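You operate a simulated robot arm through the tools that you are given. There is no shell and no other tool. Be economical: measure what you need, move in short steps, check, and stop when the job is done.

Carry out the task below with a simulated robot arm. There is one attempt and no reset: what you move stays moved.

JOB
Put things in order on the top of the dryer. At the end: the pink woollen stands where the brown cloth stood; the brown cloth stands where the green soap cage stood; the green soap cage from the top of the dryer stands where the orange brush stood; the small white bottle (marked "LINEN") stands where the pink woollen stood; the orange brush stands on top of the grey dustpan; whatever was shut is shut again. Leave all else as you found it, and nothing knocked over.

Only the result counts: the job must be done as asked and must still hold three seconds after the hand-in. Knocking over, shifting, dropping, spilling or breaking anything else fails it. Flat cloth is picked up by pressing the open fingertips on it (5 to 10 N) and closing them slowly along it; thin cloth reads only 2 to 8 mm in the jaws.

ROBOT AND FRAMES
A 5-joint arm with a two-finger parallel gripper, fixed in place. Base frame: the origin is at the foot of the arm, x ahead of it, y to its left, z up; the work surface is at about z = 0. Units: m, rad, N and s.
With the tool pointing down near the work surface it reaches from about 0.26 to 0.68 m from the base axis. Its first joint turns from -1.152 to 1.152 rad. The tool tilts only in the upright plane through the base axis and itself; it spins freely about its own axis. Payload 2.9 kg.
The tool frame sits at the grasp point between the pads (the TCP): z along the fingers, y along the line on which they close. The tips reach 0.03 m beyond it. The gripper opens to 0.11 m. The fingers are 0.02 m wide and 0.01 m thick; the gripper's body (0.048 by 0.112 m) begins 0.055 m behind the TCP.
Orientation is told as [roll, pitch, yaw] about the base's x, y, z axes, in that order, counted from this pose: with the fingers straight down and closing along the base's y, the tool's x points along the base's -x, its y along +y and its z along -z.

CONTROLS
- The arm moves only by the tool apply_moves. Its argument "moves" is a list of rows, each an object (a shift or turn left out is 0, a gripper value left out holds the last) with "hand": the opening, from 0 (shut) to 1 (fully open); "dp": the shift along the tool's x, y, z in units of 40 mm (1.0 is 40 mm), a list of three; "angular": the turn, a rotation vector about the tool's x, y, z in units of 6 degrees (1.0 is 6 degrees), a list of three. In form: [{"hand": hand, "dp": [x, y, z], "angular": [rx, ry, rz]}, ...]. A call has 1 to 8 rows; each row shifts and turns the commanded pose from where the row before left it, along the tool's axes as they then stand. A call with a number of a shift or a turn outside -1 to 1 is refused whole. Each row takes 0.2 s and may step no farther than 0.05 m and 0.15 rad from the row before; otherwise, or with a gripper value out of range, the whole call is refused. A pose out of reach is approached as far as the arm can. The call stops where the force on the tool passes 40 N (or 10 N more than at its start, if that is more) or the arm is blocked; 0.2 s more then pass. Each finger travels about 0.108 m/s and halts on what it meets, pressing with about 34 N; the grip force reading is that of the motor and also rises with nothing between the fingers. The clock runs only during rows and for 0.2 s after the last one: add rows that do not move to give the fingers time. The reply holds the time, the measured pose of the TCP, the force on the tool along the base axes, the opening and the grip force, in the units named above and with some noise.
- Cameras (640 x 400 px; columns grow to the right, rows downward): "scene" is fixed at [0.0556, -0.4633, 0.6048]; the picture's right is [0.69, -0.72, 0.00], its down [-0.41, -0.39, -0.82] and it looks along [0.60, 0.57, -0.57] (base axes); focal length 371 px, centre (320, 200). "wrist" rides on the gripper at [-0.036, 0, -0.057] in the tool frame; the picture's right is [0.00, -1.00, 0.00], its down [0.97, 0.00, -0.24] and it looks along [0.24, 0.00, 0.97] (tool axes); focal length 218 px, centre (320, 200). There is no depth. A picture from a camera that has moved, and an enlarged one, comes with that camera's place and axes in the base frame and with its lens. The place of the scene camera against the robot may be out by one fixed shift of up to 0.018 m in any direction.
- get_image(camera): a new picture of that camera. It takes no simulated time.
- inspect(camera, box): a new picture of the part [left, top, right, bottom] of that camera's present view, enlarged. It takes no simulated time.
- sign_off(): hands the job in; it is judged then, once.

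Go step by step. Nothing tells you positions but the pictures and the camera data: compare them with the known pose of the tool, close in by small moves and look again before you grip or let go. The budget is 120 turns and 84 pictures, counting those below and the enlarged ones. Unless the task says otherwise, let go and move clear before handing in, and close with one line.

The tools are called as name(argument=value, ...) on one line, values as JSON. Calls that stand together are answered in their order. apply_moves: Moves the arm, as the interface text tells. Its arguments: {"type":"object","properties":{"moves":{"type":"array","items":{"type":"object","properties":{"hand":{"type":"number"},"dp":{"type":"array","items":{"type":"number"}},"angular":{"type":"array","items":{"type":"number"}}}}}},"required":["moves"]} The other tools are called the same way: get_image (camera) takes a picture; inspect (camera, box) takes an enlarged picture of a part of a camera's view; sign_off () hands the job in.

At the start:

```text
t: 0.0
eef_pos: [0.3424, 0.2106, 0.3115]
tool_rot: [0.001, 0.0, 0.001]
force: [-0.5, 0.9, 0.3]
finger_gap: 0.1099
grasp_force: 0.1
```

scene: 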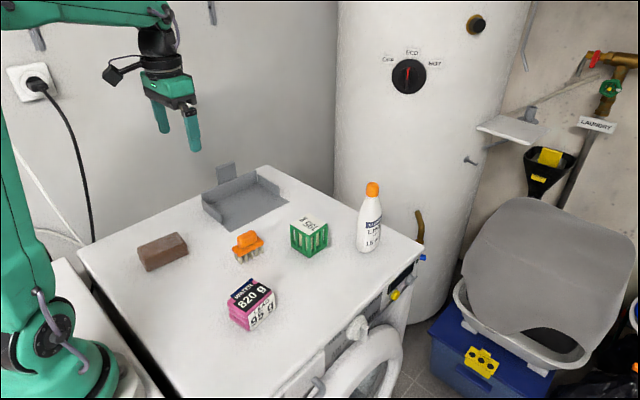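
wrist: 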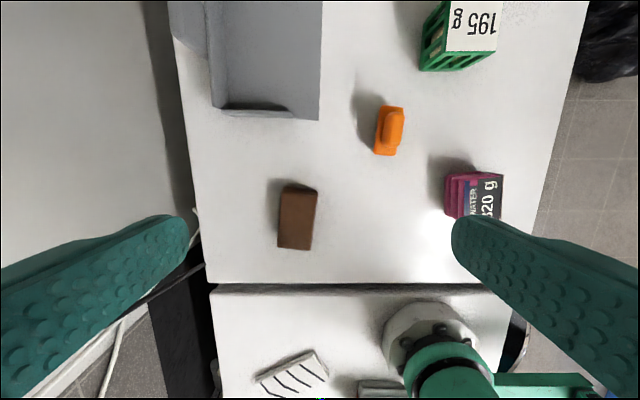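

I'll start with close-up views of the dryer top to identify each object.

inspect(camera="scene", box=[190, 150, 430, 340])

inspect(camera="scene", box=[70, 150, 310, 340])

inspect(camera="wrist", box=[160, 0, 600, 275])

```text
2.11 times, centred on (310, 245) of scene
camera zoom: at [0.0556, -0.4633, 0.6048], right [0.69, -0.72, 0.0], down [-0.41, -0.39, -0.82], along [0.6, 0.57, -0.57], focal length 782 px, centre (341, 105)
```

zoom: 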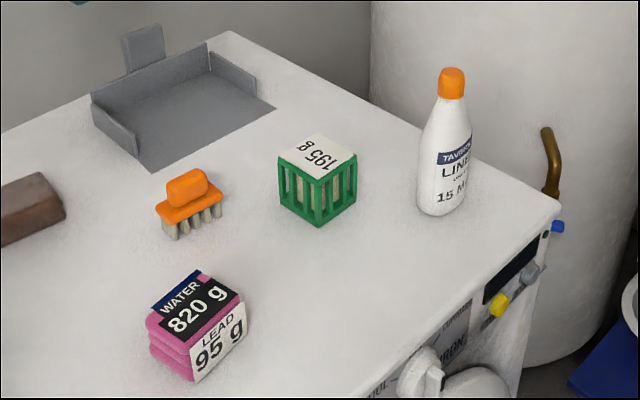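

```text
2.11 times, centred on (190, 245) of scene
camera zoom: at [0.0556, -0.4633, 0.6048], right [0.69, -0.72, 0.0], down [-0.41, -0.39, -0.82], along [0.6, 0.57, -0.57], focal length 782 px, centre (594, 105)
```

zoom: 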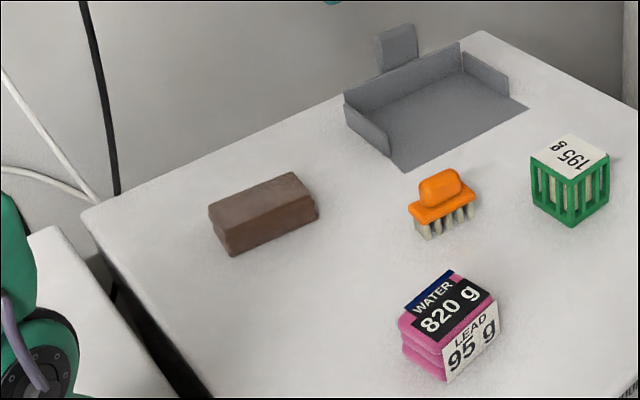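

```text
1.45 times, centred on (380, 138) of wrist
camera zoom: at [0.3793, 0.2113, 0.3685], right [0.0, -1.0, 0.0], down [-0.97, 0.0, 0.24], along [-0.24, 0.0, -0.97], focal length 318 px, centre (233, 291)
```

zoom: 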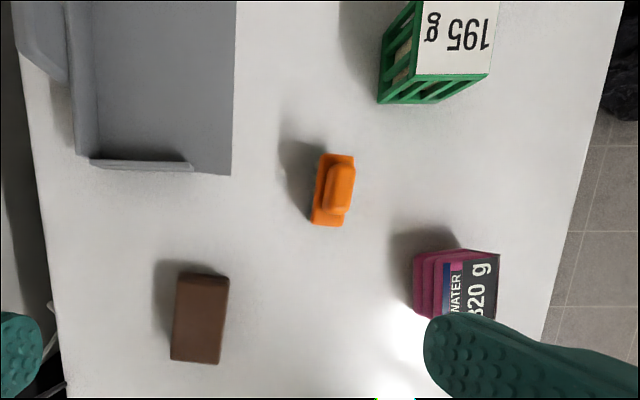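

The brush is near (0.41, 0.11), pink near (0.31, -0.02), brown near (0.27, 0.25), green near (0.53, 0.02), the bottle near (0.62, -0.08), and the dustpan near (0.53, 0.26). The order is brush, green, brown, pink, bottle. I'll move over the brush to get a more precise measurement.

apply_moves(moves=[{"hand": 1, "dp": [-0.61, -0.63, 0.4]}, {"dp": [-0.61, -0.63, 0.4]}, {"dp": [-0.61, -0.63, 0.4]}, {"dp": [-0.61, -0.63, 0.4]}, {}])

get_image(camera="wrist")

```text
t: 1.2
eef_pos: [0.4397, 0.1091, 0.2459]
tool_rot: [0.0, 0.002, 0.001]
force: [-0.7, -0.7, 1.1]
finger_gap: 0.1099
grasp_force: 0.1
```

```text
78 pictures are left
camera wrist: at [0.4759, 0.1103, 0.3035], right [0.0, -1.0, 0.0], down [-0.97, 0.0, 0.24], along [-0.24, 0.0, -0.97], focal length 218 px, centre (320, 200)
```

wrist: 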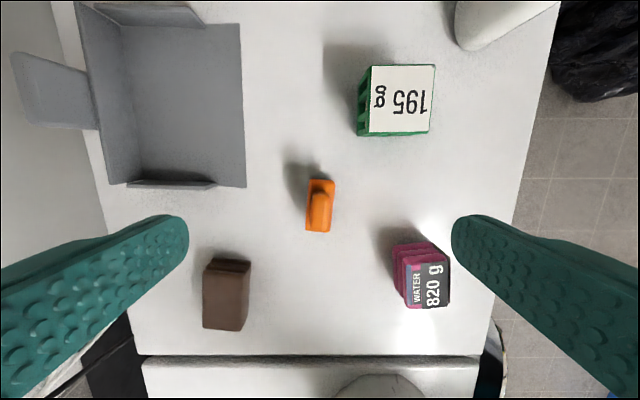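

From this view I get green at about (0.522, 0.025), 58 mm high, and the brush at about (0.406, 0.110). I'll zoom in on each one before gripping.

inspect(camera="wrist", box=[270, 160, 370, 250])

inspect(camera="wrist", box=[350, 220, 480, 330])

inspect(camera="wrist", box=[170, 240, 290, 350])

inspect(camera="scene", box=[220, 215, 290, 275])

```text
4.44 times, centred on (320, 205) of wrist
camera zoom: at [0.4759, 0.1103, 0.3035], right [0.0, -1.0, 0.0], down [-0.97, 0.0, 0.24], along [-0.24, 0.0, -0.97], focal length 970 px, centre (320, 178)
```

zoom: 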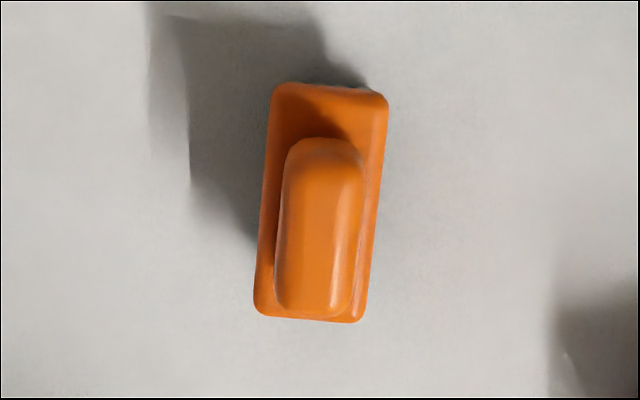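

```text
3.64 times, centred on (415, 275) of wrist
camera zoom: at [0.4759, 0.1103, 0.3035], right [0.0, -1.0, 0.0], down [-0.97, 0.0, 0.24], along [-0.24, 0.0, -0.97], focal length 794 px, centre (-26, -73)
```

zoom: 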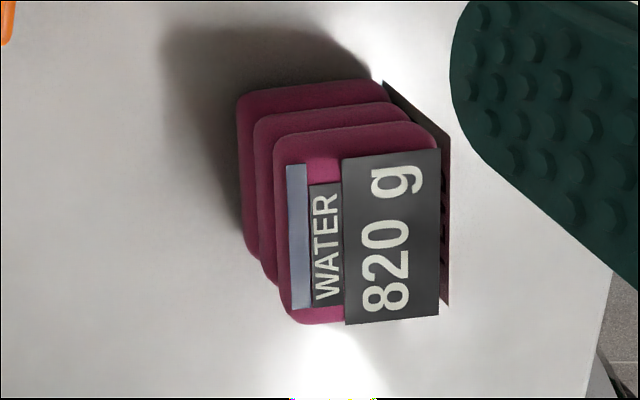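

```text
3.64 times, centred on (230, 295) of wrist
camera zoom: at [0.4759, 0.1103, 0.3035], right [0.0, -1.0, 0.0], down [-0.97, 0.0, 0.24], along [-0.24, 0.0, -0.97], focal length 794 px, centre (647, -146)
```

zoom: 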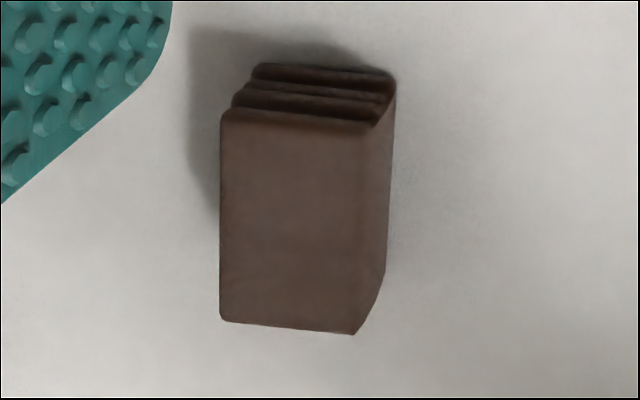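

```text
6.67 times, centred on (255, 245) of scene
camera zoom: at [0.0556, -0.4633, 0.6048], right [0.69, -0.72, 0.0], down [-0.41, -0.39, -0.82], along [0.6, 0.57, -0.57], focal length 2476 px, centre (753, -100)
```

zoom: 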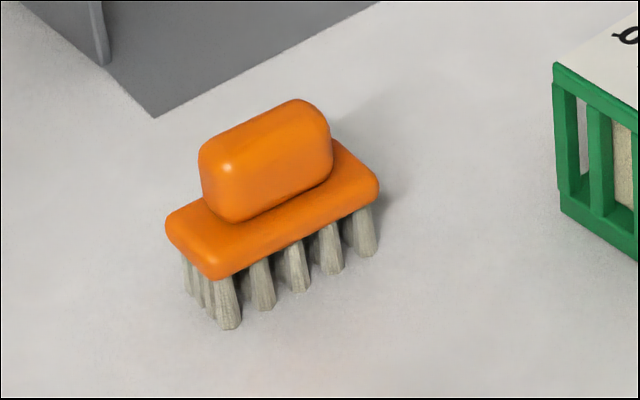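

The brush base is centred at about (0.400, 0.111), yawed about -5°, with its top at roughly 0.055. I'll align with it and come down partway.

apply_moves(moves=[{"dp": [1.0, 0.05, 0]}, {"angular": [0, 0, 0.88]}, {"dp": [0, 0, 1]}, {"dp": [0, 0, 1]}, {"dp": [0, 0, 0.9]}, {}])

get_image(camera="wrist")

```text
t: 2.6
eef_pos: [0.4004, 0.1106, 0.1307]
tool_rot: [0.001, 0.0, -0.092]
force: [0.4, 0.6, -0.1]
finger_gap: 0.1101
grasp_force: 0.0
```

```text
73 pictures are left
camera wrist: at [0.4368, 0.1091, 0.1876], right [-0.09, -1.0, 0.0], down [-0.97, 0.09, 0.24], along [-0.24, 0.02, -0.97], focal length 218 px, centre (320, 200)
```

wrist: 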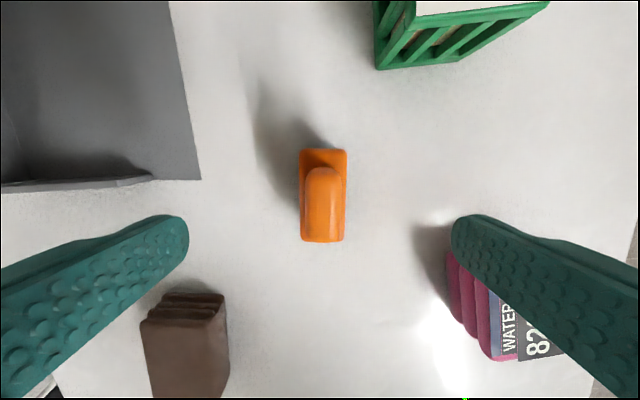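

The brush is centred between the fingers and aligned with them. I'll descend and grip.

apply_moves(moves=[{"hand": 0.6, "dp": [0, 0, 0.8]}, {"dp": [0, 0, 0.8]}, {"dp": [0, 0, 0.77]}, {}, {"hand": 0.2}, {"hand": 0.2}, {"hand": 0.2}])

```text
t: 4.2
eef_pos: [0.4027, 0.1114, 0.0383]
tool_rot: [0.0, 0.002, -0.092]
force: [0.3, 0.7, -0.7]
finger_gap: 0.0333
grasp_force: 33.3
```

It's gripped at 33 mm. I'll lift and carry it toward the dustpan.

apply_moves(moves=[{"hand": 0.1, "dp": [0, 0, -0.5]}, {"dp": [0, 0, -1]}, {"dp": [0, 0, -1]}, {"dp": [0, 0, -1]}, {"dp": [0, 0, -0.8]}, {"angular": [0, 0, -0.88]}, {}])

get_image(camera="wrist")

```text
t: 5.8
eef_pos: [0.3997, 0.1108, 0.2096]
tool_rot: [0.0, 0.0, 0.0]
force: [-0.5, -0.4, -0.1]
finger_gap: 0.0109
grasp_force: 0.1
```

```text
72 pictures are left
camera wrist: at [0.4372, 0.1121, 0.2673], right [0.0, -1.0, 0.0], down [-0.97, 0.0, 0.24], along [-0.24, 0.0, -0.97], focal length 218 px, centre (320, 200)
```

wrist: 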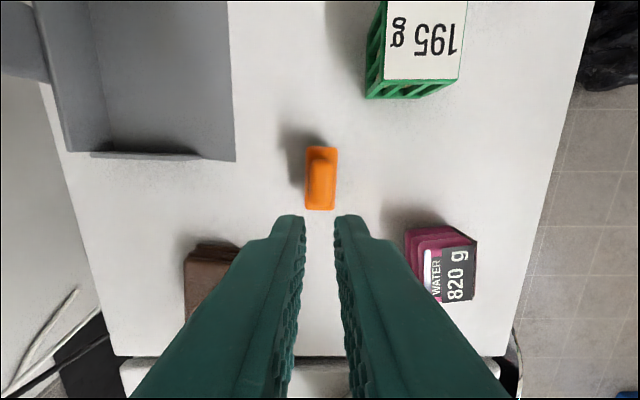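

The brush slipped out and is still standing in place. I'll go back down, lower this time, and check the grip in the scene view.

inspect(camera="wrist", box=[280, 130, 360, 220])

inspect(camera="scene", box=[220, 215, 290, 275])

```text
4.44 times, centred on (320, 175) of wrist
camera zoom: at [0.4372, 0.1121, 0.2673], right [0.0, -1.0, 0.0], down [-0.97, 0.0, 0.24], along [-0.24, 0.0, -0.97], focal length 970 px, centre (320, 311)
```

zoom: 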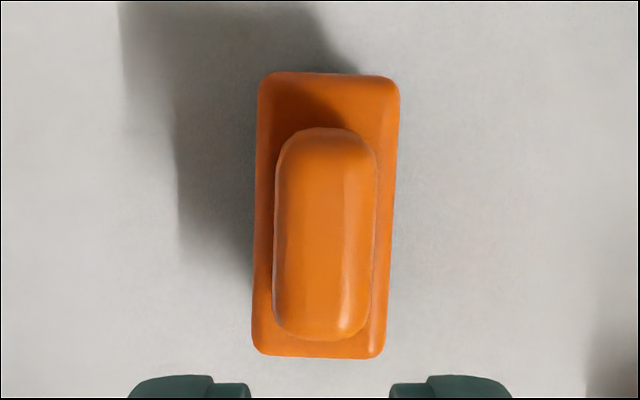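

```text
6.67 times, centred on (255, 245) of scene
camera zoom: at [0.0556, -0.4633, 0.6048], right [0.69, -0.72, 0.0], down [-0.41, -0.39, -0.82], along [0.6, 0.57, -0.57], focal length 2476 px, centre (753, -100)
```

zoom: 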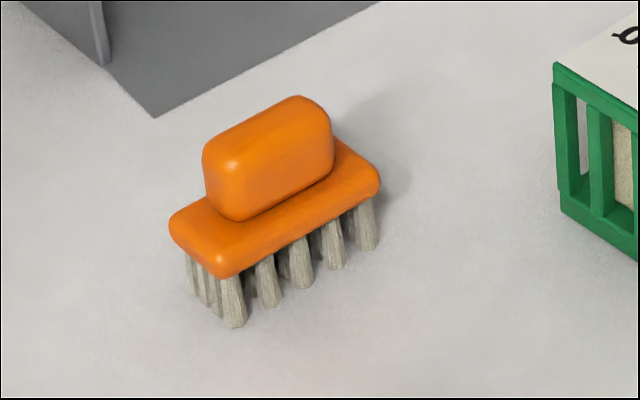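

The brush has barely moved; it's now at (0.402, 0.111), yaw about -2.5°. I'll retry with a lower grip, close fully, and lift a little before checking.

apply_moves(moves=[{"hand": 0.6, "dp": [-0.05, 0, 0.9], "angular": [0, 0, 0.42]}, {"dp": [0, 0, 1]}, {"dp": [0, 0, 1]}, {"dp": [0, 0, 1]}, {"dp": [0, 0, 0.5]}, {}])

```text
t: 7.2
eef_pos: [0.4041, 0.1122, 0.033]
tool_rot: [0.0, 0.001, -0.043]
force: [0.2, -0.2, -0.6]
finger_gap: 0.0659
grasp_force: 0.0
```

apply_moves(moves=[{"hand": 0.0, "dp": [0, 0, 0.05]}, {"hand": 0}, {"hand": 0}, {"hand": 0}, {"hand": 0}])

inspect(camera="scene", box=[200, 185, 310, 275])

```text
t: 8.4
eef_pos: [0.4029, 0.1119, 0.0306]
tool_rot: [-0.001, -0.003, -0.043]
force: [-6.3, -0.5, 27.1]
finger_gap: 0.0334
grasp_force: 34.4
```

```text
4.44 times, centred on (255, 230) of scene
camera zoom: at [0.0555, -0.4633, 0.6048], right [0.69, -0.72, 0.0], down [-0.41, -0.39, -0.82], along [0.6, 0.57, -0.57], focal length 1651 px, centre (609, 67)
```

zoom: 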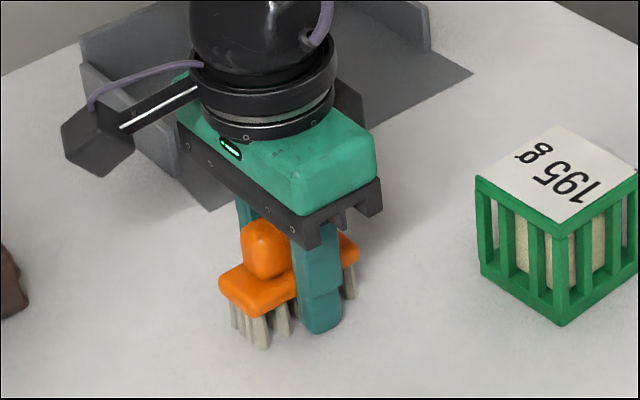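

The fingertips just touch the surface. I'll lift slightly and check.

apply_moves(moves=[{"hand": 0, "dp": [0, 0, -0.2]}, {"dp": [0, 0, -0.3]}, {"dp": [0, 0, -0.5]}, {}])

inspect(camera="scene", box=[200, 185, 310, 275])

```text
t: 9.4
eef_pos: [0.4032, 0.11, 0.0687]
tool_rot: [0.0, -0.001, -0.044]
force: [-0.6, 0.9, -0.7]
finger_gap: 0.0333
grasp_force: 34.0
```

```text
4.44 times, centred on (255, 230) of scene
camera zoom: at [0.0556, -0.4633, 0.6048], right [0.69, -0.72, 0.0], down [-0.41, -0.39, -0.82], along [0.6, 0.57, -0.57], focal length 1651 px, centre (609, 67)
```

zoom: 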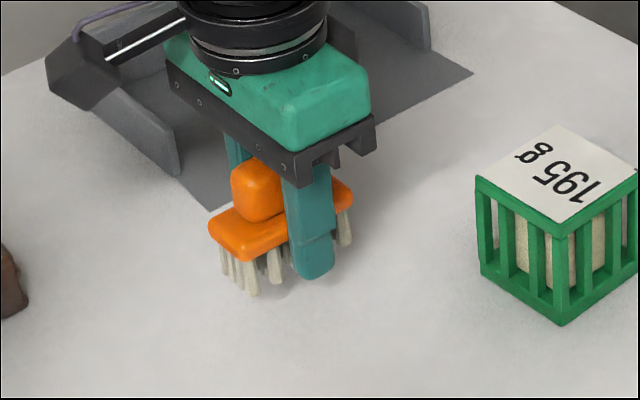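

The brush is held. I'll raise it and carry it over the dustpan floor.

apply_moves(moves=[{"dp": [0, 0, -0.9]}, {"dp": [0, 0, -0.9]}, {"dp": [-0.523, 0.848, 0]}, {"dp": [-0.523, 0.848, 0]}, {"dp": [-0.523, 0.848, 0]}, {"dp": [-0.523, 0.848, 0]}, {"dp": [-0.523, 0.848, 0]}, {}])

get_image(camera="scene")

get_image(camera="wrist")

```text
t: 11.2
eef_pos: [0.5138, 0.2788, 0.1404]
tool_rot: [-0.001, 0.001, -0.046]
force: [0.5, -0.1, -1.6]
finger_gap: 0.0336
grasp_force: 34.1
```

```text
67 pictures are left
```

scene: 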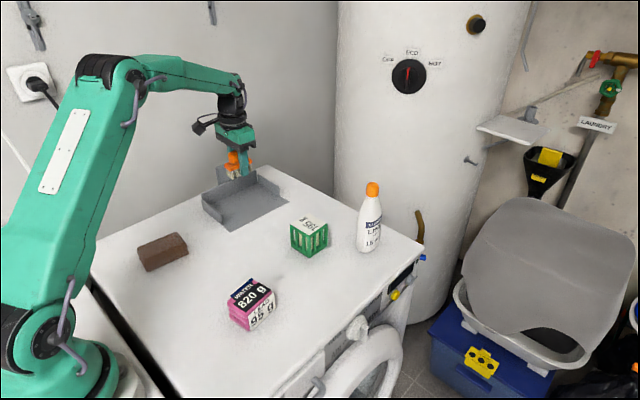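

```text
66 pictures are left
camera wrist: at [0.5498, 0.2771, 0.1987], right [-0.04, -1.0, 0.0], down [-0.97, 0.04, 0.24], along [-0.24, 0.01, -0.97], focal length 218 px, centre (320, 200)
```

wrist: 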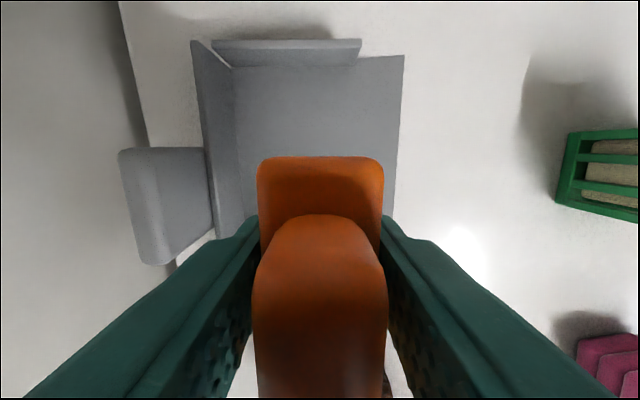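

The brush is above the middle of the dustpan floor (x 0.43–0.61, y 0.21–0.35). I'll lower it gently.

apply_moves(moves=[{"dp": [0, 0, 0.8]}, {"dp": [0, 0, 0.8]}, {"dp": [0, 0, 0.6]}, {}])

inspect(camera="scene", box=[190, 140, 300, 240])

```text
t: 12.2
eef_pos: [0.5143, 0.2774, 0.0538]
tool_rot: [0.0, 0.0, -0.043]
force: [0.2, -0.2, -1.7]
finger_gap: 0.0334
grasp_force: 33.9
```

```text
4.00 times, centred on (245, 190) of scene
camera zoom: at [0.0556, -0.4633, 0.6048], right [0.69, -0.72, 0.0], down [-0.41, -0.39, -0.82], along [0.6, 0.57, -0.57], focal length 1486 px, centre (620, 240)
```

zoom: 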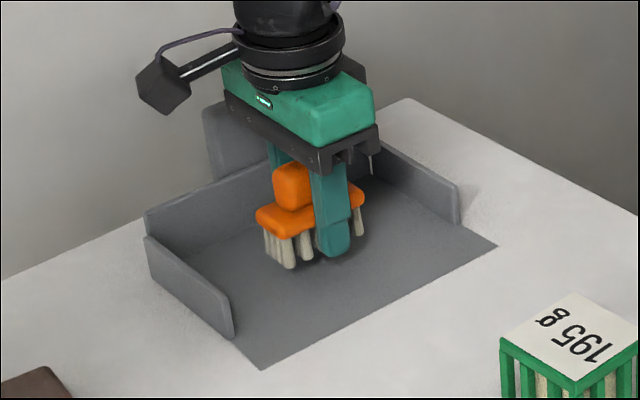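

apply_moves(moves=[{"dp": [0, 0, 0.25]}, {"dp": [0, 0, 0.12]}, {}])

```text
t: 13.0
eef_pos: [0.5144, 0.2767, 0.0391]
tool_rot: [0.001, -0.001, -0.042]
force: [0.4, 0.3, -1.1]
finger_gap: 0.0335
grasp_force: 33.8
```

apply_moves(moves=[{"dp": [0, 0, 0.06]}, {"dp": [0, 0, 0.06]}, {}])

```text
t: 13.8
eef_pos: [0.5149, 0.2763, 0.0349]
tool_rot: [-0.001, -0.003, -0.044]
force: [-2.2, -1.1, 5.2]
finger_gap: 0.0335
grasp_force: 33.1
```

It's in contact, so I'll release and rise.

apply_moves(moves=[{"hand": 0.35}, {"hand": 0.5}, {"hand": 0.55}, {"dp": [0, 0, -1]}, {"dp": [0, 0, -1]}, {"dp": [0, 0, -1]}, {"dp": [0, 0, -1]}])

inspect(camera="scene", box=[190, 140, 300, 240])

get_image(camera="wrist")

```text
t: 15.4
eef_pos: [0.5143, 0.2782, 0.1951]
tool_rot: [0.0, -0.001, -0.043]
force: [0.5, 1.2, 0.6]
finger_gap: 0.0603
grasp_force: 0.2
```

```text
4.00 times, centred on (245, 190) of scene
camera zoom: at [0.0556, -0.4633, 0.6048], right [0.69, -0.72, 0.0], down [-0.41, -0.39, -0.82], along [0.6, 0.57, -0.57], focal length 1486 px, centre (620, 240)
```

zoom: 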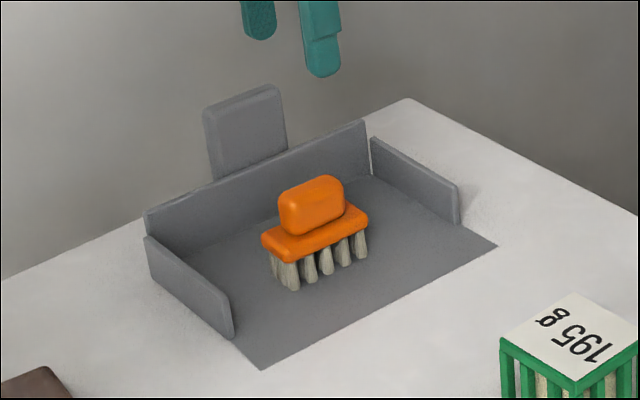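

```text
63 pictures are left
camera wrist: at [0.5519, 0.2773, 0.2528], right [-0.04, -1.0, 0.0], down [-0.97, 0.04, 0.24], along [-0.24, 0.01, -0.97], focal length 218 px, centre (320, 200)
```

wrist: 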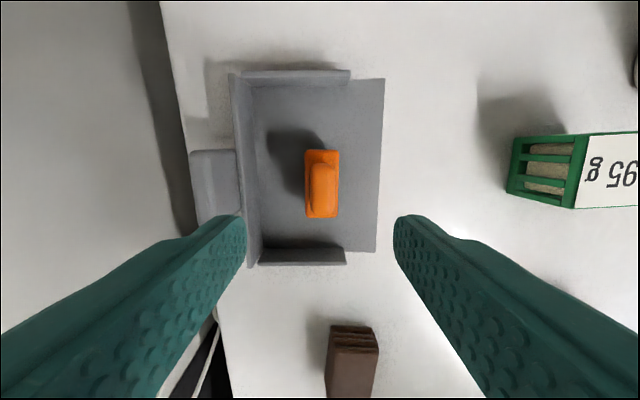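

The brush stands on the dustpan. Next is the green cage near (0.522, 0.025).

apply_moves(moves=[{"hand": 1, "angular": [0, 0, -0.41]}, {"dp": [-0.09, -0.9, 0]}, {"dp": [-0.09, -0.9, 0]}, {"dp": [-0.09, -0.9, 0]}, {"dp": [-0.09, -0.9, 0]}, {"dp": [-0.09, -0.9, 0]}, {"dp": [-0.09, -0.9, 0]}, {"dp": [-0.09, -0.9, 0]}])

get_image(camera="wrist")

```text
t: 17.2
eef_pos: [0.5403, 0.0243, 0.1957]
tool_rot: [-0.001, -0.001, 0.0]
force: [-0.1, -0.3, -0.8]
finger_gap: 0.1102
grasp_force: 0.1
```

```text
62 pictures are left
camera wrist: at [0.5768, 0.0247, 0.2527], right [0.0, -1.0, 0.0], down [-0.97, 0.0, 0.24], along [-0.24, 0.0, -0.97], focal length 218 px, centre (320, 200)
```

wrist: 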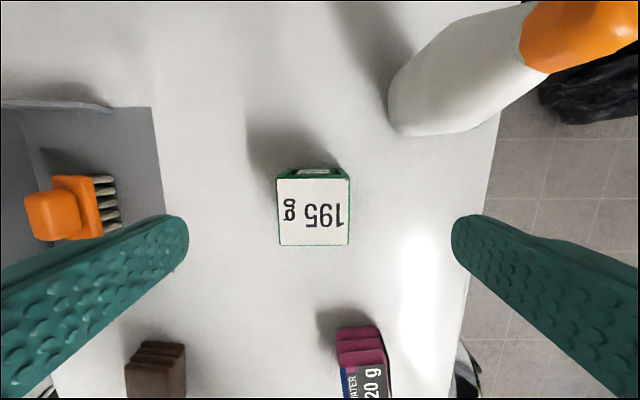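

With the height at about 0.073, both views agree that the cage centre is at (0.521, 0.031) with no yaw. I'll move over it and come down partway.

apply_moves(moves=[{"dp": [0.48, 0.17, 0]}, {"dp": [0, 0, 1]}, {"dp": [0, 0, 1]}, {}])

get_image(camera="wrist")

```text
t: 18.2
eef_pos: [0.5219, 0.031, 0.1134]
tool_rot: [0.0, 0.001, -0.002]
force: [-0.2, -0.5, -0.8]
finger_gap: 0.1101
grasp_force: 0.0
```

```text
61 pictures are left
camera wrist: at [0.5578, 0.0323, 0.1712], right [0.0, -1.0, 0.0], down [-0.97, 0.0, 0.24], along [-0.24, 0.0, -0.97], focal length 218 px, centre (320, 200)
```

wrist: 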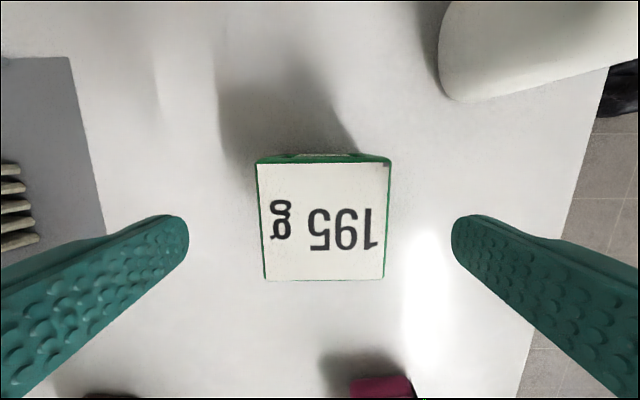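

It's well centred. I'll descend and grip.

apply_moves(moves=[{"hand": 0.85, "dp": [0, 0, 0.9]}, {"dp": [0, 0, 0.95]}, {}, {"hand": 0.3}, {"hand": 0.3}, {"hand": 0.3}, {"hand": 0.3}])

```text
t: 19.8
eef_pos: [0.5228, 0.0329, 0.0377]
tool_rot: [0.001, 0.002, -0.002]
force: [-0.7, 0.7, 0.9]
finger_gap: 0.064
grasp_force: 33.6
```

apply_moves(moves=[{"hand": 0.3, "dp": [0, 0, -0.3]}, {"dp": [0, 0, -0.7]}, {"dp": [0, 0, -1]}, {}])

get_image(camera="scene")

get_image(camera="wrist")

```text
t: 20.8
eef_pos: [0.5218, 0.0303, 0.1208]
tool_rot: [0.002, 0.0, -0.002]
force: [-1.2, 0.5, -3.1]
finger_gap: 0.0641
grasp_force: 34.0
```

```text
60 pictures are left
```

scene: 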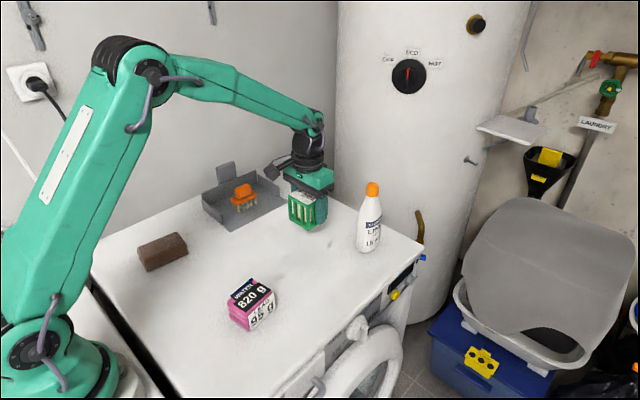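

```text
59 pictures are left
camera wrist: at [0.5578, 0.0314, 0.178], right [0.0, -1.0, 0.0], down [-0.97, 0.0, 0.24], along [-0.24, 0.0, -0.97], focal length 218 px, centre (320, 200)
```

wrist: 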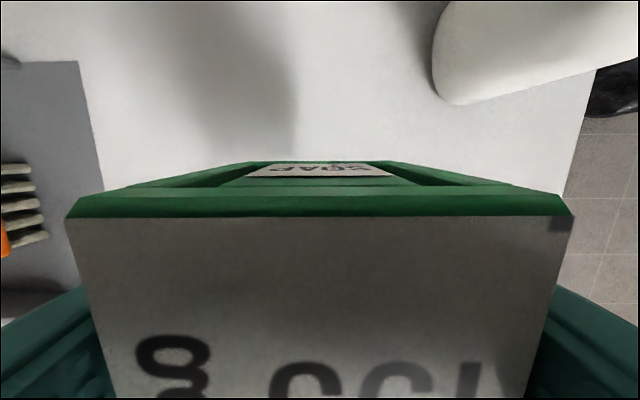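

The cage is held. I'll carry it to the brush's old spot at (0.400, 0.111).

apply_moves(moves=[{"dp": [0.76, 0.506, 0]}, {"dp": [0.76, 0.506, 0]}, {"dp": [0.76, 0.506, 0]}, {"dp": [0.76, 0.506, 0]}, {"dp": [0, 0, 0.9]}, {"dp": [0, 0, 0.7]}, {}])

```text
t: 22.4
eef_pos: [0.3972, 0.1126, 0.0565]
tool_rot: [0.001, -0.002, -0.003]
force: [0.2, -0.4, -2.7]
finger_gap: 0.0639
grasp_force: 34.1
```

apply_moves(moves=[{"dp": [-0.06, -0.03, 0.3]}, {"dp": [0, 0, 0.1]}, {}])

```text
t: 23.2
eef_pos: [0.4024, 0.1123, 0.0405]
tool_rot: [0.0, -0.001, -0.003]
force: [0.2, 0.6, -1.8]
finger_gap: 0.0638
grasp_force: 33.6
```

apply_moves(moves=[{"dp": [0, 0, 0.06]}, {"dp": [0, 0, 0.04]}, {}])

```text
t: 24.0
eef_pos: [0.4013, 0.1111, 0.0377]
tool_rot: [0.001, -0.003, -0.003]
force: [-6.4, -4.1, 23.9]
finger_gap: 0.0642
grasp_force: 33.9
```

It's down. I'll ease the pressure, release and rise.

apply_moves(moves=[{"dp": [0, 0, -0.04]}, {"hand": 0.65}, {"hand": 0.8}, {"hand": 0.85}, {"dp": [0, 0, -1]}, {"dp": [0, 0, -1]}, {"dp": [0, 0, -1]}, {"dp": [0, 0, -1]}])

get_image(camera="wrist")

inspect(camera="scene", box=[120, 180, 320, 340])

```text
t: 25.8
eef_pos: [0.4022, 0.1102, 0.1984]
tool_rot: [0.001, 0.001, -0.002]
force: [-0.4, 0.4, -0.5]
finger_gap: 0.0934
grasp_force: 0.1
```

```text
58 pictures are left
camera wrist: at [0.4373, 0.1109, 0.2567], right [0.0, -1.0, 0.0], down [-0.97, 0.0, 0.24], along [-0.24, 0.0, -0.97], focal length 218 px, centre (320, 200)
```

wrist: 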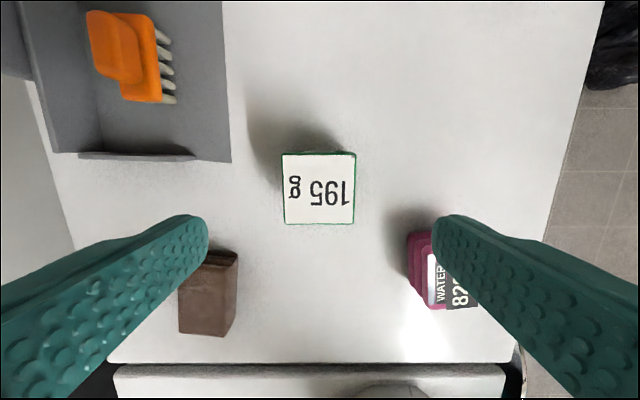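

```text
2.50 times, centred on (220, 260) of scene
camera zoom: at [0.0556, -0.4633, 0.6048], right [0.69, -0.72, 0.0], down [-0.41, -0.39, -0.82], along [0.6, 0.57, -0.57], focal length 928 px, centre (570, 50)
```

zoom: 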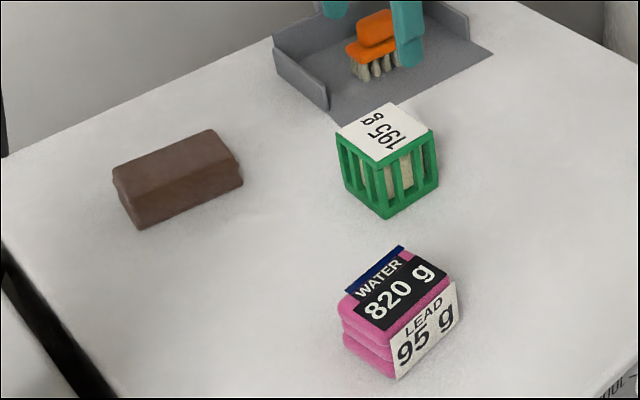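

The cage stands on the brush's spot. Next is the brown cloth, so I'll move over it.

apply_moves(moves=[{"hand": 1, "dp": [0.62, 0.86, 0]}, {"dp": [0.62, 0.86, 0]}, {"dp": [0.62, 0.86, 0]}, {"dp": [0.62, 0.86, 0]}, {}])

get_image(camera="wrist")

```text
t: 27.0
eef_pos: [0.2991, 0.2484, 0.1979]
tool_rot: [0.0, 0.0, -0.002]
force: [0.6, -0.8, 0.4]
finger_gap: 0.1101
grasp_force: 0.2
```

```text
56 pictures are left
camera wrist: at [0.3359, 0.2488, 0.2556], right [0.0, -1.0, 0.0], down [-0.97, 0.0, 0.24], along [-0.24, 0.0, -0.97], focal length 218 px, centre (320, 200)
```

wrist: 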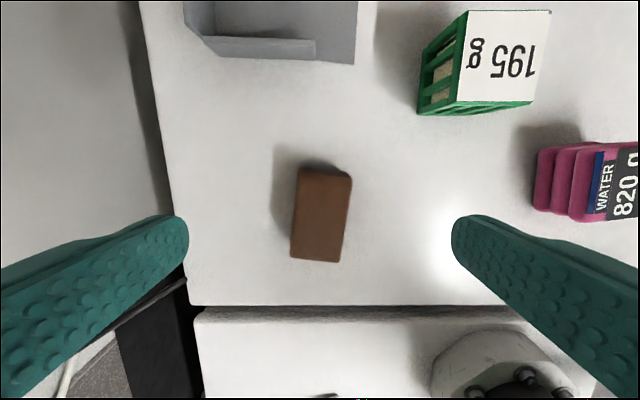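

inspect(camera="wrist", box=[260, 150, 380, 280])

inspect(camera="scene", box=[120, 215, 210, 285])

```text
3.08 times, centred on (320, 215) of wrist
camera zoom: at [0.3359, 0.2488, 0.2556], right [0.0, -1.0, 0.0], down [-0.97, 0.0, 0.24], along [-0.24, 0.0, -0.97], focal length 672 px, centre (320, 154)
```

zoom: 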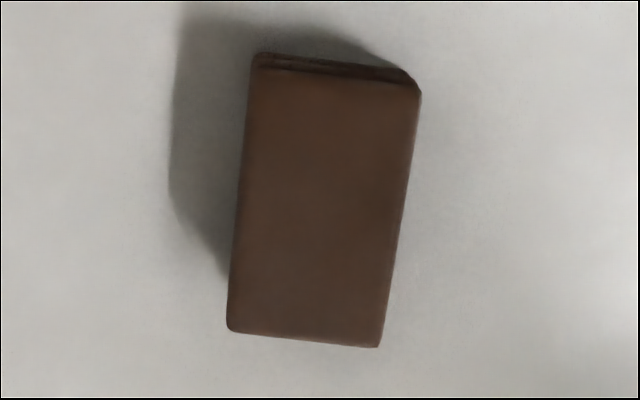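

```text
5.71 times, centred on (165, 250) of scene
camera zoom: at [0.0556, -0.4633, 0.6048], right [0.69, -0.72, 0.0], down [-0.41, -0.39, -0.82], along [0.6, 0.57, -0.57], focal length 2122 px, centre (1206, -86)
```

zoom: 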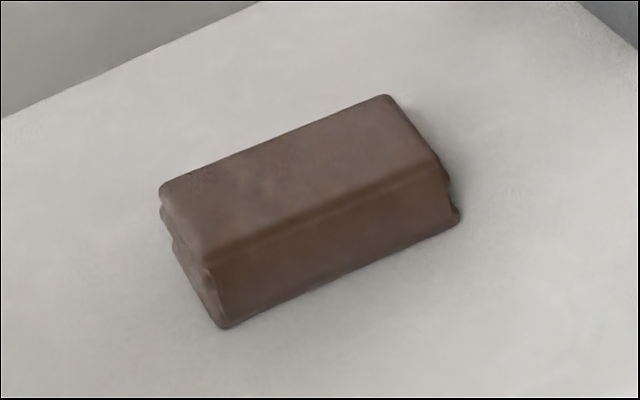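

The brown cloth is centred at about (0.259, 0.250), yaw about -6°, width about 55 mm, height about 34 mm. I'll align over it and descend.

apply_moves(moves=[{"dp": [1.0, 0.04, 0]}, {"angular": [0, 0, 1.0]}, {"dp": [0, 0, 1]}, {"dp": [0, 0, 1]}, {}])

get_image(camera="wrist")

```text
t: 28.2
eef_pos: [0.2602, 0.2491, 0.1159]
tool_rot: [0.0, 0.0, -0.106]
force: [-0.3, -0.3, 0.8]
finger_gap: 0.1101
grasp_force: 0.1
```

```text
53 pictures are left
camera wrist: at [0.2959, 0.2462, 0.1745], right [-0.11, -0.99, 0.0], down [-0.97, 0.1, 0.24], along [-0.24, 0.03, -0.97], focal length 218 px, centre (320, 200)
```

wrist: 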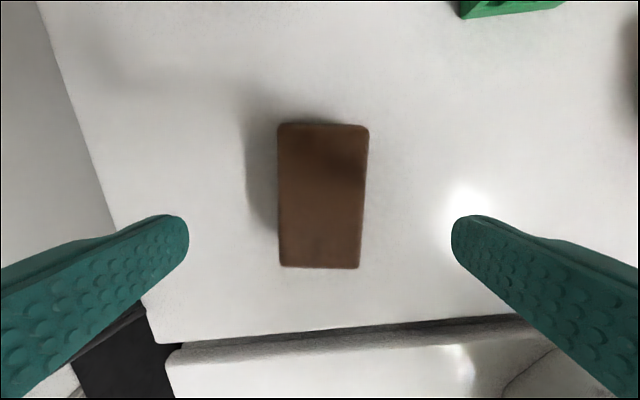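

It's centred. I'll descend to just above the surface and grip across the width.

apply_moves(moves=[{"hand": 0.8, "dp": [0, 0, 0.9]}, {"dp": [0, 0, 0.9]}, {"dp": [0, 0, 0.22]}, {}, {"hand": 0.3}, {"hand": 0.2}, {"hand": 0.1}, {"hand": 0.1}])

```text
t: 30.0
eef_pos: [0.2626, 0.2524, 0.0361]
tool_rot: [0.0, -0.001, -0.107]
force: [0.1, 0.1, 0.7]
finger_gap: 0.0593
grasp_force: 33.9
```

apply_moves(moves=[{"hand": 0.1, "dp": [0, 0, -0.2]}, {"dp": [0, 0, -0.4]}, {"dp": [0, 0, -0.6]}, {}])

inspect(camera="scene", box=[110, 185, 230, 285])

```text
t: 31.0
eef_pos: [0.2612, 0.2519, 0.0848]
tool_rot: [-0.001, 0.001, -0.108]
force: [0.0, 0.0, -0.7]
finger_gap: 0.0591
grasp_force: 33.8
```

```text
4.00 times, centred on (170, 235) of scene
camera zoom: at [0.0556, -0.4633, 0.6048], right [0.69, -0.72, 0.0], down [-0.41, -0.39, -0.82], along [0.6, 0.57, -0.57], focal length 1486 px, centre (920, 60)
```

zoom: 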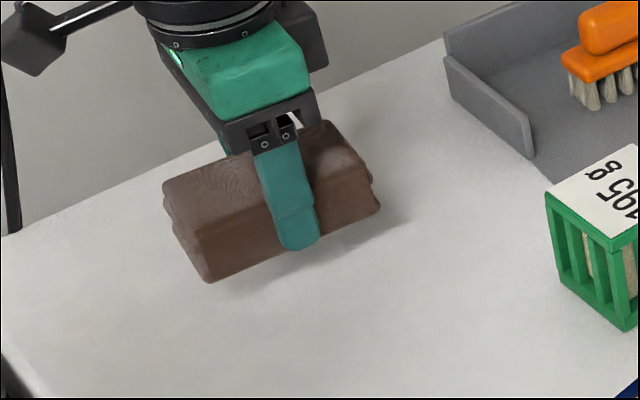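

It's held. I'll raise it clear of the cage and square the yaw, then carry it to the green spot at (0.521, 0.031).

apply_moves(moves=[{"dp": [0, 0, -0.9]}, {"dp": [0, 0, -0.9]}, {"dp": [0, 0, -0.8], "angular": [0, 0, -1.0]}, {}])

apply_moves(moves=[{"dp": [-0.92, -0.78, 0]}, {"dp": [-0.92, -0.78, 0]}, {"dp": [-0.92, -0.78, 0]}, {"dp": [-0.92, -0.78, 0]}, {"dp": [-0.92, -0.78, 0]}, {"dp": [-0.92, -0.78, 0]}, {"dp": [-0.92, -0.78, 0]}, {}])

get_image(camera="wrist")

```text
t: 32.0
eef_pos: [0.2633, 0.249, 0.1908]
tool_rot: [0.0, -0.001, -0.003]
force: [0.3, -0.2, -1.6]
finger_gap: 0.0595
grasp_force: 33.6
```

```text
t: 33.8
eef_pos: [0.5203, 0.0307, 0.1886]
tool_rot: [-0.002, 0.0, -0.003]
force: [0.1, -0.2, -0.1]
finger_gap: 0.059
grasp_force: 34.4
```

```text
51 pictures are left
camera wrist: at [0.5565, 0.0321, 0.2466], right [0.0, -1.0, 0.0], down [-0.97, 0.0, 0.24], along [-0.24, 0.0, -0.97], focal length 218 px, centre (320, 200)
```

wrist: 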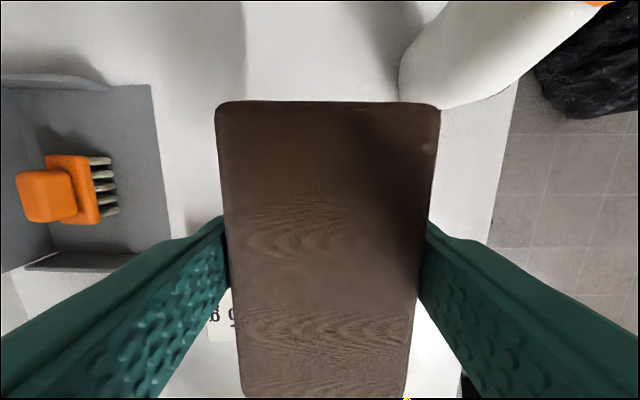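

apply_moves(moves=[{"dp": [0, 0, 0.9]}, {"dp": [0, 0, 0.9]}, {"dp": [0, 0, 0.9]}, {"dp": [0, 0, 0.7]}, {"dp": [0, 0, 0.2]}, {}])

```text
t: 35.2
eef_pos: [0.5188, 0.0326, 0.0454]
tool_rot: [0.0, -0.002, -0.002]
force: [0.1, 0.7, 0.0]
finger_gap: 0.059
grasp_force: 33.8
```

apply_moves(moves=[{"dp": [-0.03, -0.03, 0.1]}, {"dp": [0, 0, 0.08]}, {"dp": [0, 0, 0.04]}, {}])

```text
t: 36.2
eef_pos: [0.5213, 0.0318, 0.0365]
tool_rot: [-0.001, -0.001, -0.001]
force: [-2.1, -0.8, 8.4]
finger_gap: 0.059
grasp_force: 34.1
```

It's in contact, so I'll release and rise.

apply_moves(moves=[{"hand": 0.62}, {"hand": 0.75}, {"hand": 0.75}, {"dp": [0, 0, -1]}, {"dp": [0, 0, -1]}, {"dp": [0, 0, -1]}, {"dp": [0, 0, -1]}])

get_image(camera="wrist")

inspect(camera="scene", box=[210, 160, 430, 340])

```text
t: 37.8
eef_pos: [0.5207, 0.0312, 0.1957]
tool_rot: [0.001, -0.001, -0.002]
force: [0.3, -0.4, -1.0]
finger_gap: 0.0826
grasp_force: 0.1
```

```text
50 pictures are left
camera wrist: at [0.5565, 0.0325, 0.2537], right [0.0, -1.0, 0.0], down [-0.97, 0.0, 0.24], along [-0.24, 0.0, -0.97], focal length 218 px, centre (320, 200)
```

wrist: 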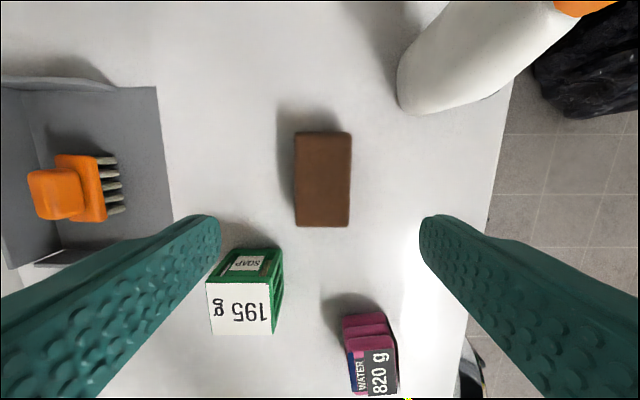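

```text
2.22 times, centred on (320, 250) of scene
camera zoom: at [0.0556, -0.4633, 0.6048], right [0.69, -0.72, 0.0], down [-0.41, -0.39, -0.82], along [0.6, 0.57, -0.57], focal length 825 px, centre (320, 89)
```

zoom: 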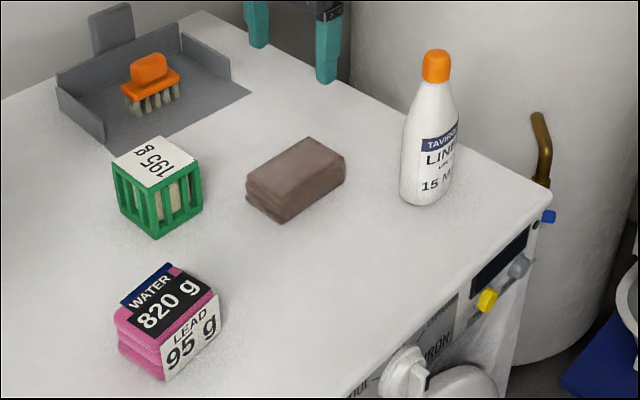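

The brown cloth is in place. Next is the pink woollen.

apply_moves(moves=[{"hand": 1, "dp": [0.9, -0.22, 0]}, {"dp": [0.9, -0.22, 0]}, {"dp": [0.9, -0.22, 0]}, {"dp": [0.9, -0.22, 0]}, {"dp": [0.9, -0.22, 0]}, {}])

get_image(camera="wrist")

inspect(camera="wrist", box=[250, 140, 410, 280])

inspect(camera="scene", box=[210, 265, 300, 340])

```text
t: 39.2
eef_pos: [0.3441, -0.0122, 0.1965]
tool_rot: [0.002, -0.001, -0.003]
force: [-0.1, 0.7, -1.0]
finger_gap: 0.1101
grasp_force: 0.2
```

```text
48 pictures are left
camera wrist: at [0.3795, -0.0109, 0.2544], right [0.0, -1.0, 0.0], down [-0.97, 0.0, 0.24], along [-0.24, 0.0, -0.97], focal length 218 px, centre (320, 200)
```

wrist: 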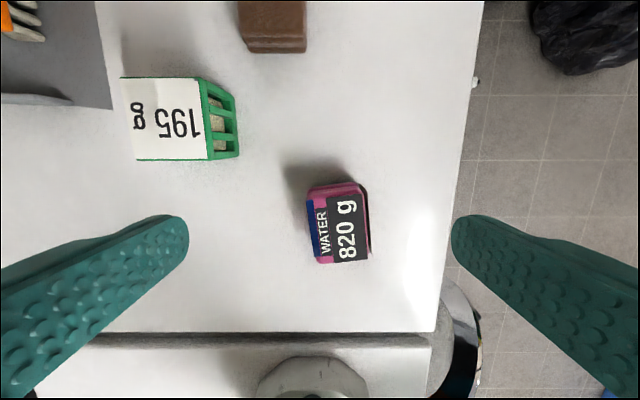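

```text
2.86 times, centred on (330, 210) of wrist
camera zoom: at [0.3795, -0.0109, 0.2544], right [0.0, -1.0, 0.0], down [-0.97, 0.0, 0.24], along [-0.24, 0.0, -0.97], focal length 624 px, centre (291, 171)
```

zoom: 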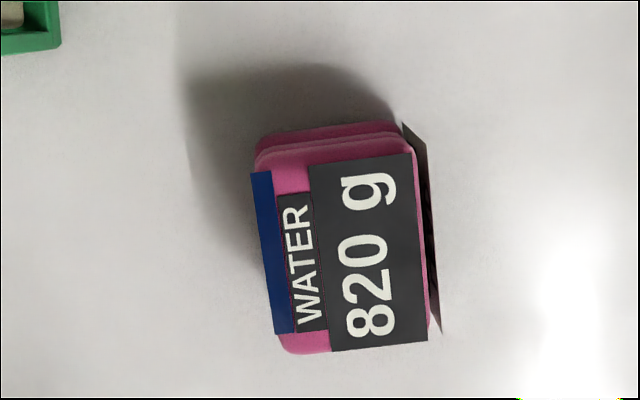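

```text
5.33 times, centred on (255, 302) of scene
camera zoom: at [0.0556, -0.4633, 0.6048], right [0.69, -0.72, 0.0], down [-0.41, -0.39, -0.82], along [0.6, 0.57, -0.57], focal length 1981 px, centre (667, -347)
```

zoom: 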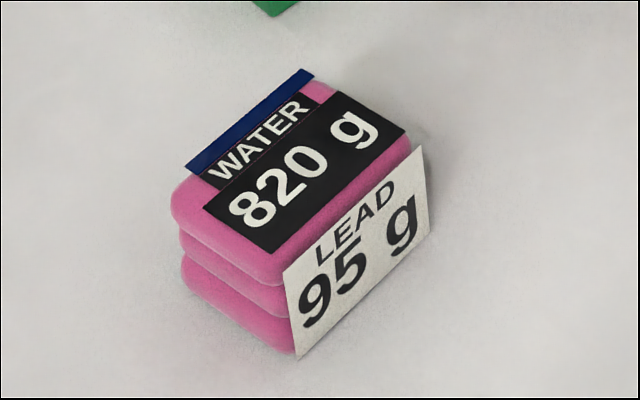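

The pink woollen is centred at (0.300, -0.030), yaw about +7.5°, height about 50 mm, width about 52 mm. I'll align over it and go down partway.

apply_moves(moves=[{"dp": [1.0, -0.44, 0]}, {"dp": [0.1, 0, 0], "angular": [0, 0, -0.65]}, {"angular": [0, 0, -0.6]}, {"dp": [0, 0, 1]}, {"dp": [0, 0, 0.9]}, {}])

get_image(camera="wrist")

```text
t: 40.6
eef_pos: [0.2964, -0.0318, 0.1208]
tool_rot: [0.0, 0.002, 0.127]
force: [0.2, 1.0, 0.4]
finger_gap: 0.1101
grasp_force: 0.0
```

```text
45 pictures are left
camera wrist: at [0.3326, -0.0263, 0.1783], right [0.13, -0.99, 0.0], down [-0.96, -0.13, 0.24], along [-0.24, -0.03, -0.97], focal length 218 px, centre (320, 200)
```

wrist: 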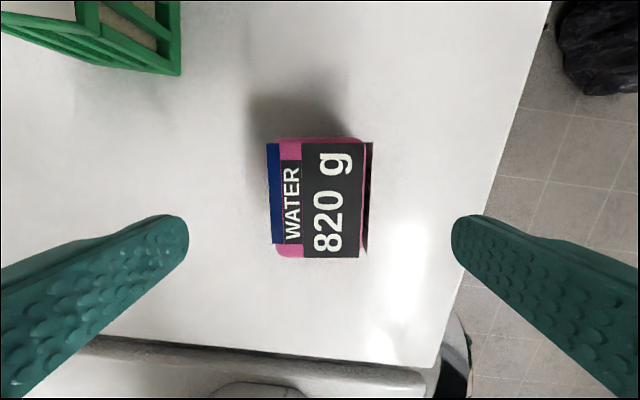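

It's centred. I'll descend and grip.

apply_moves(moves=[{"hand": 0.85, "dp": [-0.08, 0, 0.9]}, {"dp": [0, 0, 0.9]}, {"dp": [0, 0, 0.32]}, {}, {"hand": 0.4}, {"hand": 0.2}, {"hand": 0.1}, {"hand": 0.1}])

```text
t: 42.4
eef_pos: [0.2981, -0.0326, 0.0356]
tool_rot: [0.001, 0.001, 0.128]
force: [-0.3, 0.1, -0.1]
finger_gap: 0.0598
grasp_force: 34.5
```

apply_moves(moves=[{"hand": 0.1, "dp": [0, 0, -0.2]}, {"dp": [0, 0, -0.4]}, {"dp": [0, 0, -0.6]}, {}])

inspect(camera="scene", box=[200, 220, 330, 340])

```text
t: 43.4
eef_pos: [0.3006, -0.0284, 0.0851]
tool_rot: [-0.001, 0.0, 0.13]
force: [-0.1, -0.9, -1.6]
finger_gap: 0.06
grasp_force: 34.2
```

```text
3.33 times, centred on (265, 280) of scene
camera zoom: at [0.0556, -0.4633, 0.6048], right [0.69, -0.72, 0.0], down [-0.41, -0.39, -0.82], along [0.6, 0.57, -0.57], focal length 1238 px, centre (503, -67)
```

zoom: 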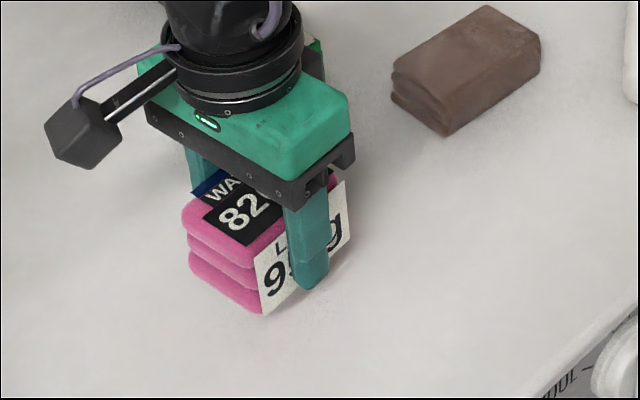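

The pink woollen is held. I'll raise it, square it and carry it to the brown cloth's old spot at (0.259, 0.250).

apply_moves(moves=[{"dp": [0, 0, -0.9], "angular": [0, 0, 0.62]}, {"dp": [0, 0, -0.9], "angular": [0, 0, 0.62]}, {}])

apply_moves(moves=[{"dp": [0.143, 1, 0]}, {"dp": [0.143, 1, 0]}, {"dp": [0.143, 1, 0]}, {"dp": [0.143, 1, 0]}, {"dp": [0.143, 1, 0]}, {"dp": [0.143, 1, 0]}, {"dp": [0.143, 1, 0]}, {}])

```text
t: 44.2
eef_pos: [0.2991, -0.03, 0.1567]
tool_rot: [-0.001, 0.001, -0.003]
force: [0.0, -0.8, -2.2]
finger_gap: 0.0597
grasp_force: 33.7
```

```text
t: 46.0
eef_pos: [0.259, 0.2512, 0.1561]
tool_rot: [0.0, 0.0, 0.0]
force: [-0.6, -0.6, -2.3]
finger_gap: 0.0596
grasp_force: 34.4
```

apply_moves(moves=[{"dp": [0, 0, 0.9]}, {"dp": [0, 0, 0.9]}, {"dp": [0, 0, 0.7]}, {"dp": [0, 0, 0.3]}, {}])

apply_moves(moves=[{"dp": [0, 0, 0.1]}, {"dp": [0, 0, 0.06]}, {}])

```text
t: 47.2
eef_pos: [0.2595, 0.2507, 0.0406]
tool_rot: [0.0, 0.0, -0.001]
force: [0.7, 0.6, -2.3]
finger_gap: 0.0596
grasp_force: 33.5
```

```text
t: 48.0
eef_pos: [0.2597, 0.2512, 0.0367]
tool_rot: [0.0, 0.0, 0.001]
force: [0.9, -0.9, -0.6]
finger_gap: 0.0598
grasp_force: 33.8
```

apply_moves(moves=[{"dp": [0, 0, 0.05]}, {"dp": [0, 0, 0.03]}, {}])

```text
t: 48.5
eef_pos: [0.2593, 0.2506, 0.0359]
tool_rot: [-0.001, -0.001, 0.002]
force: [-0.6, -1.8, 3.0]
finger_gap: 0.0595
grasp_force: 34.0
stopped in row 2: the force on the tool passed its limit (the readings are from after the stop); the commanded pose is now the measured one
```

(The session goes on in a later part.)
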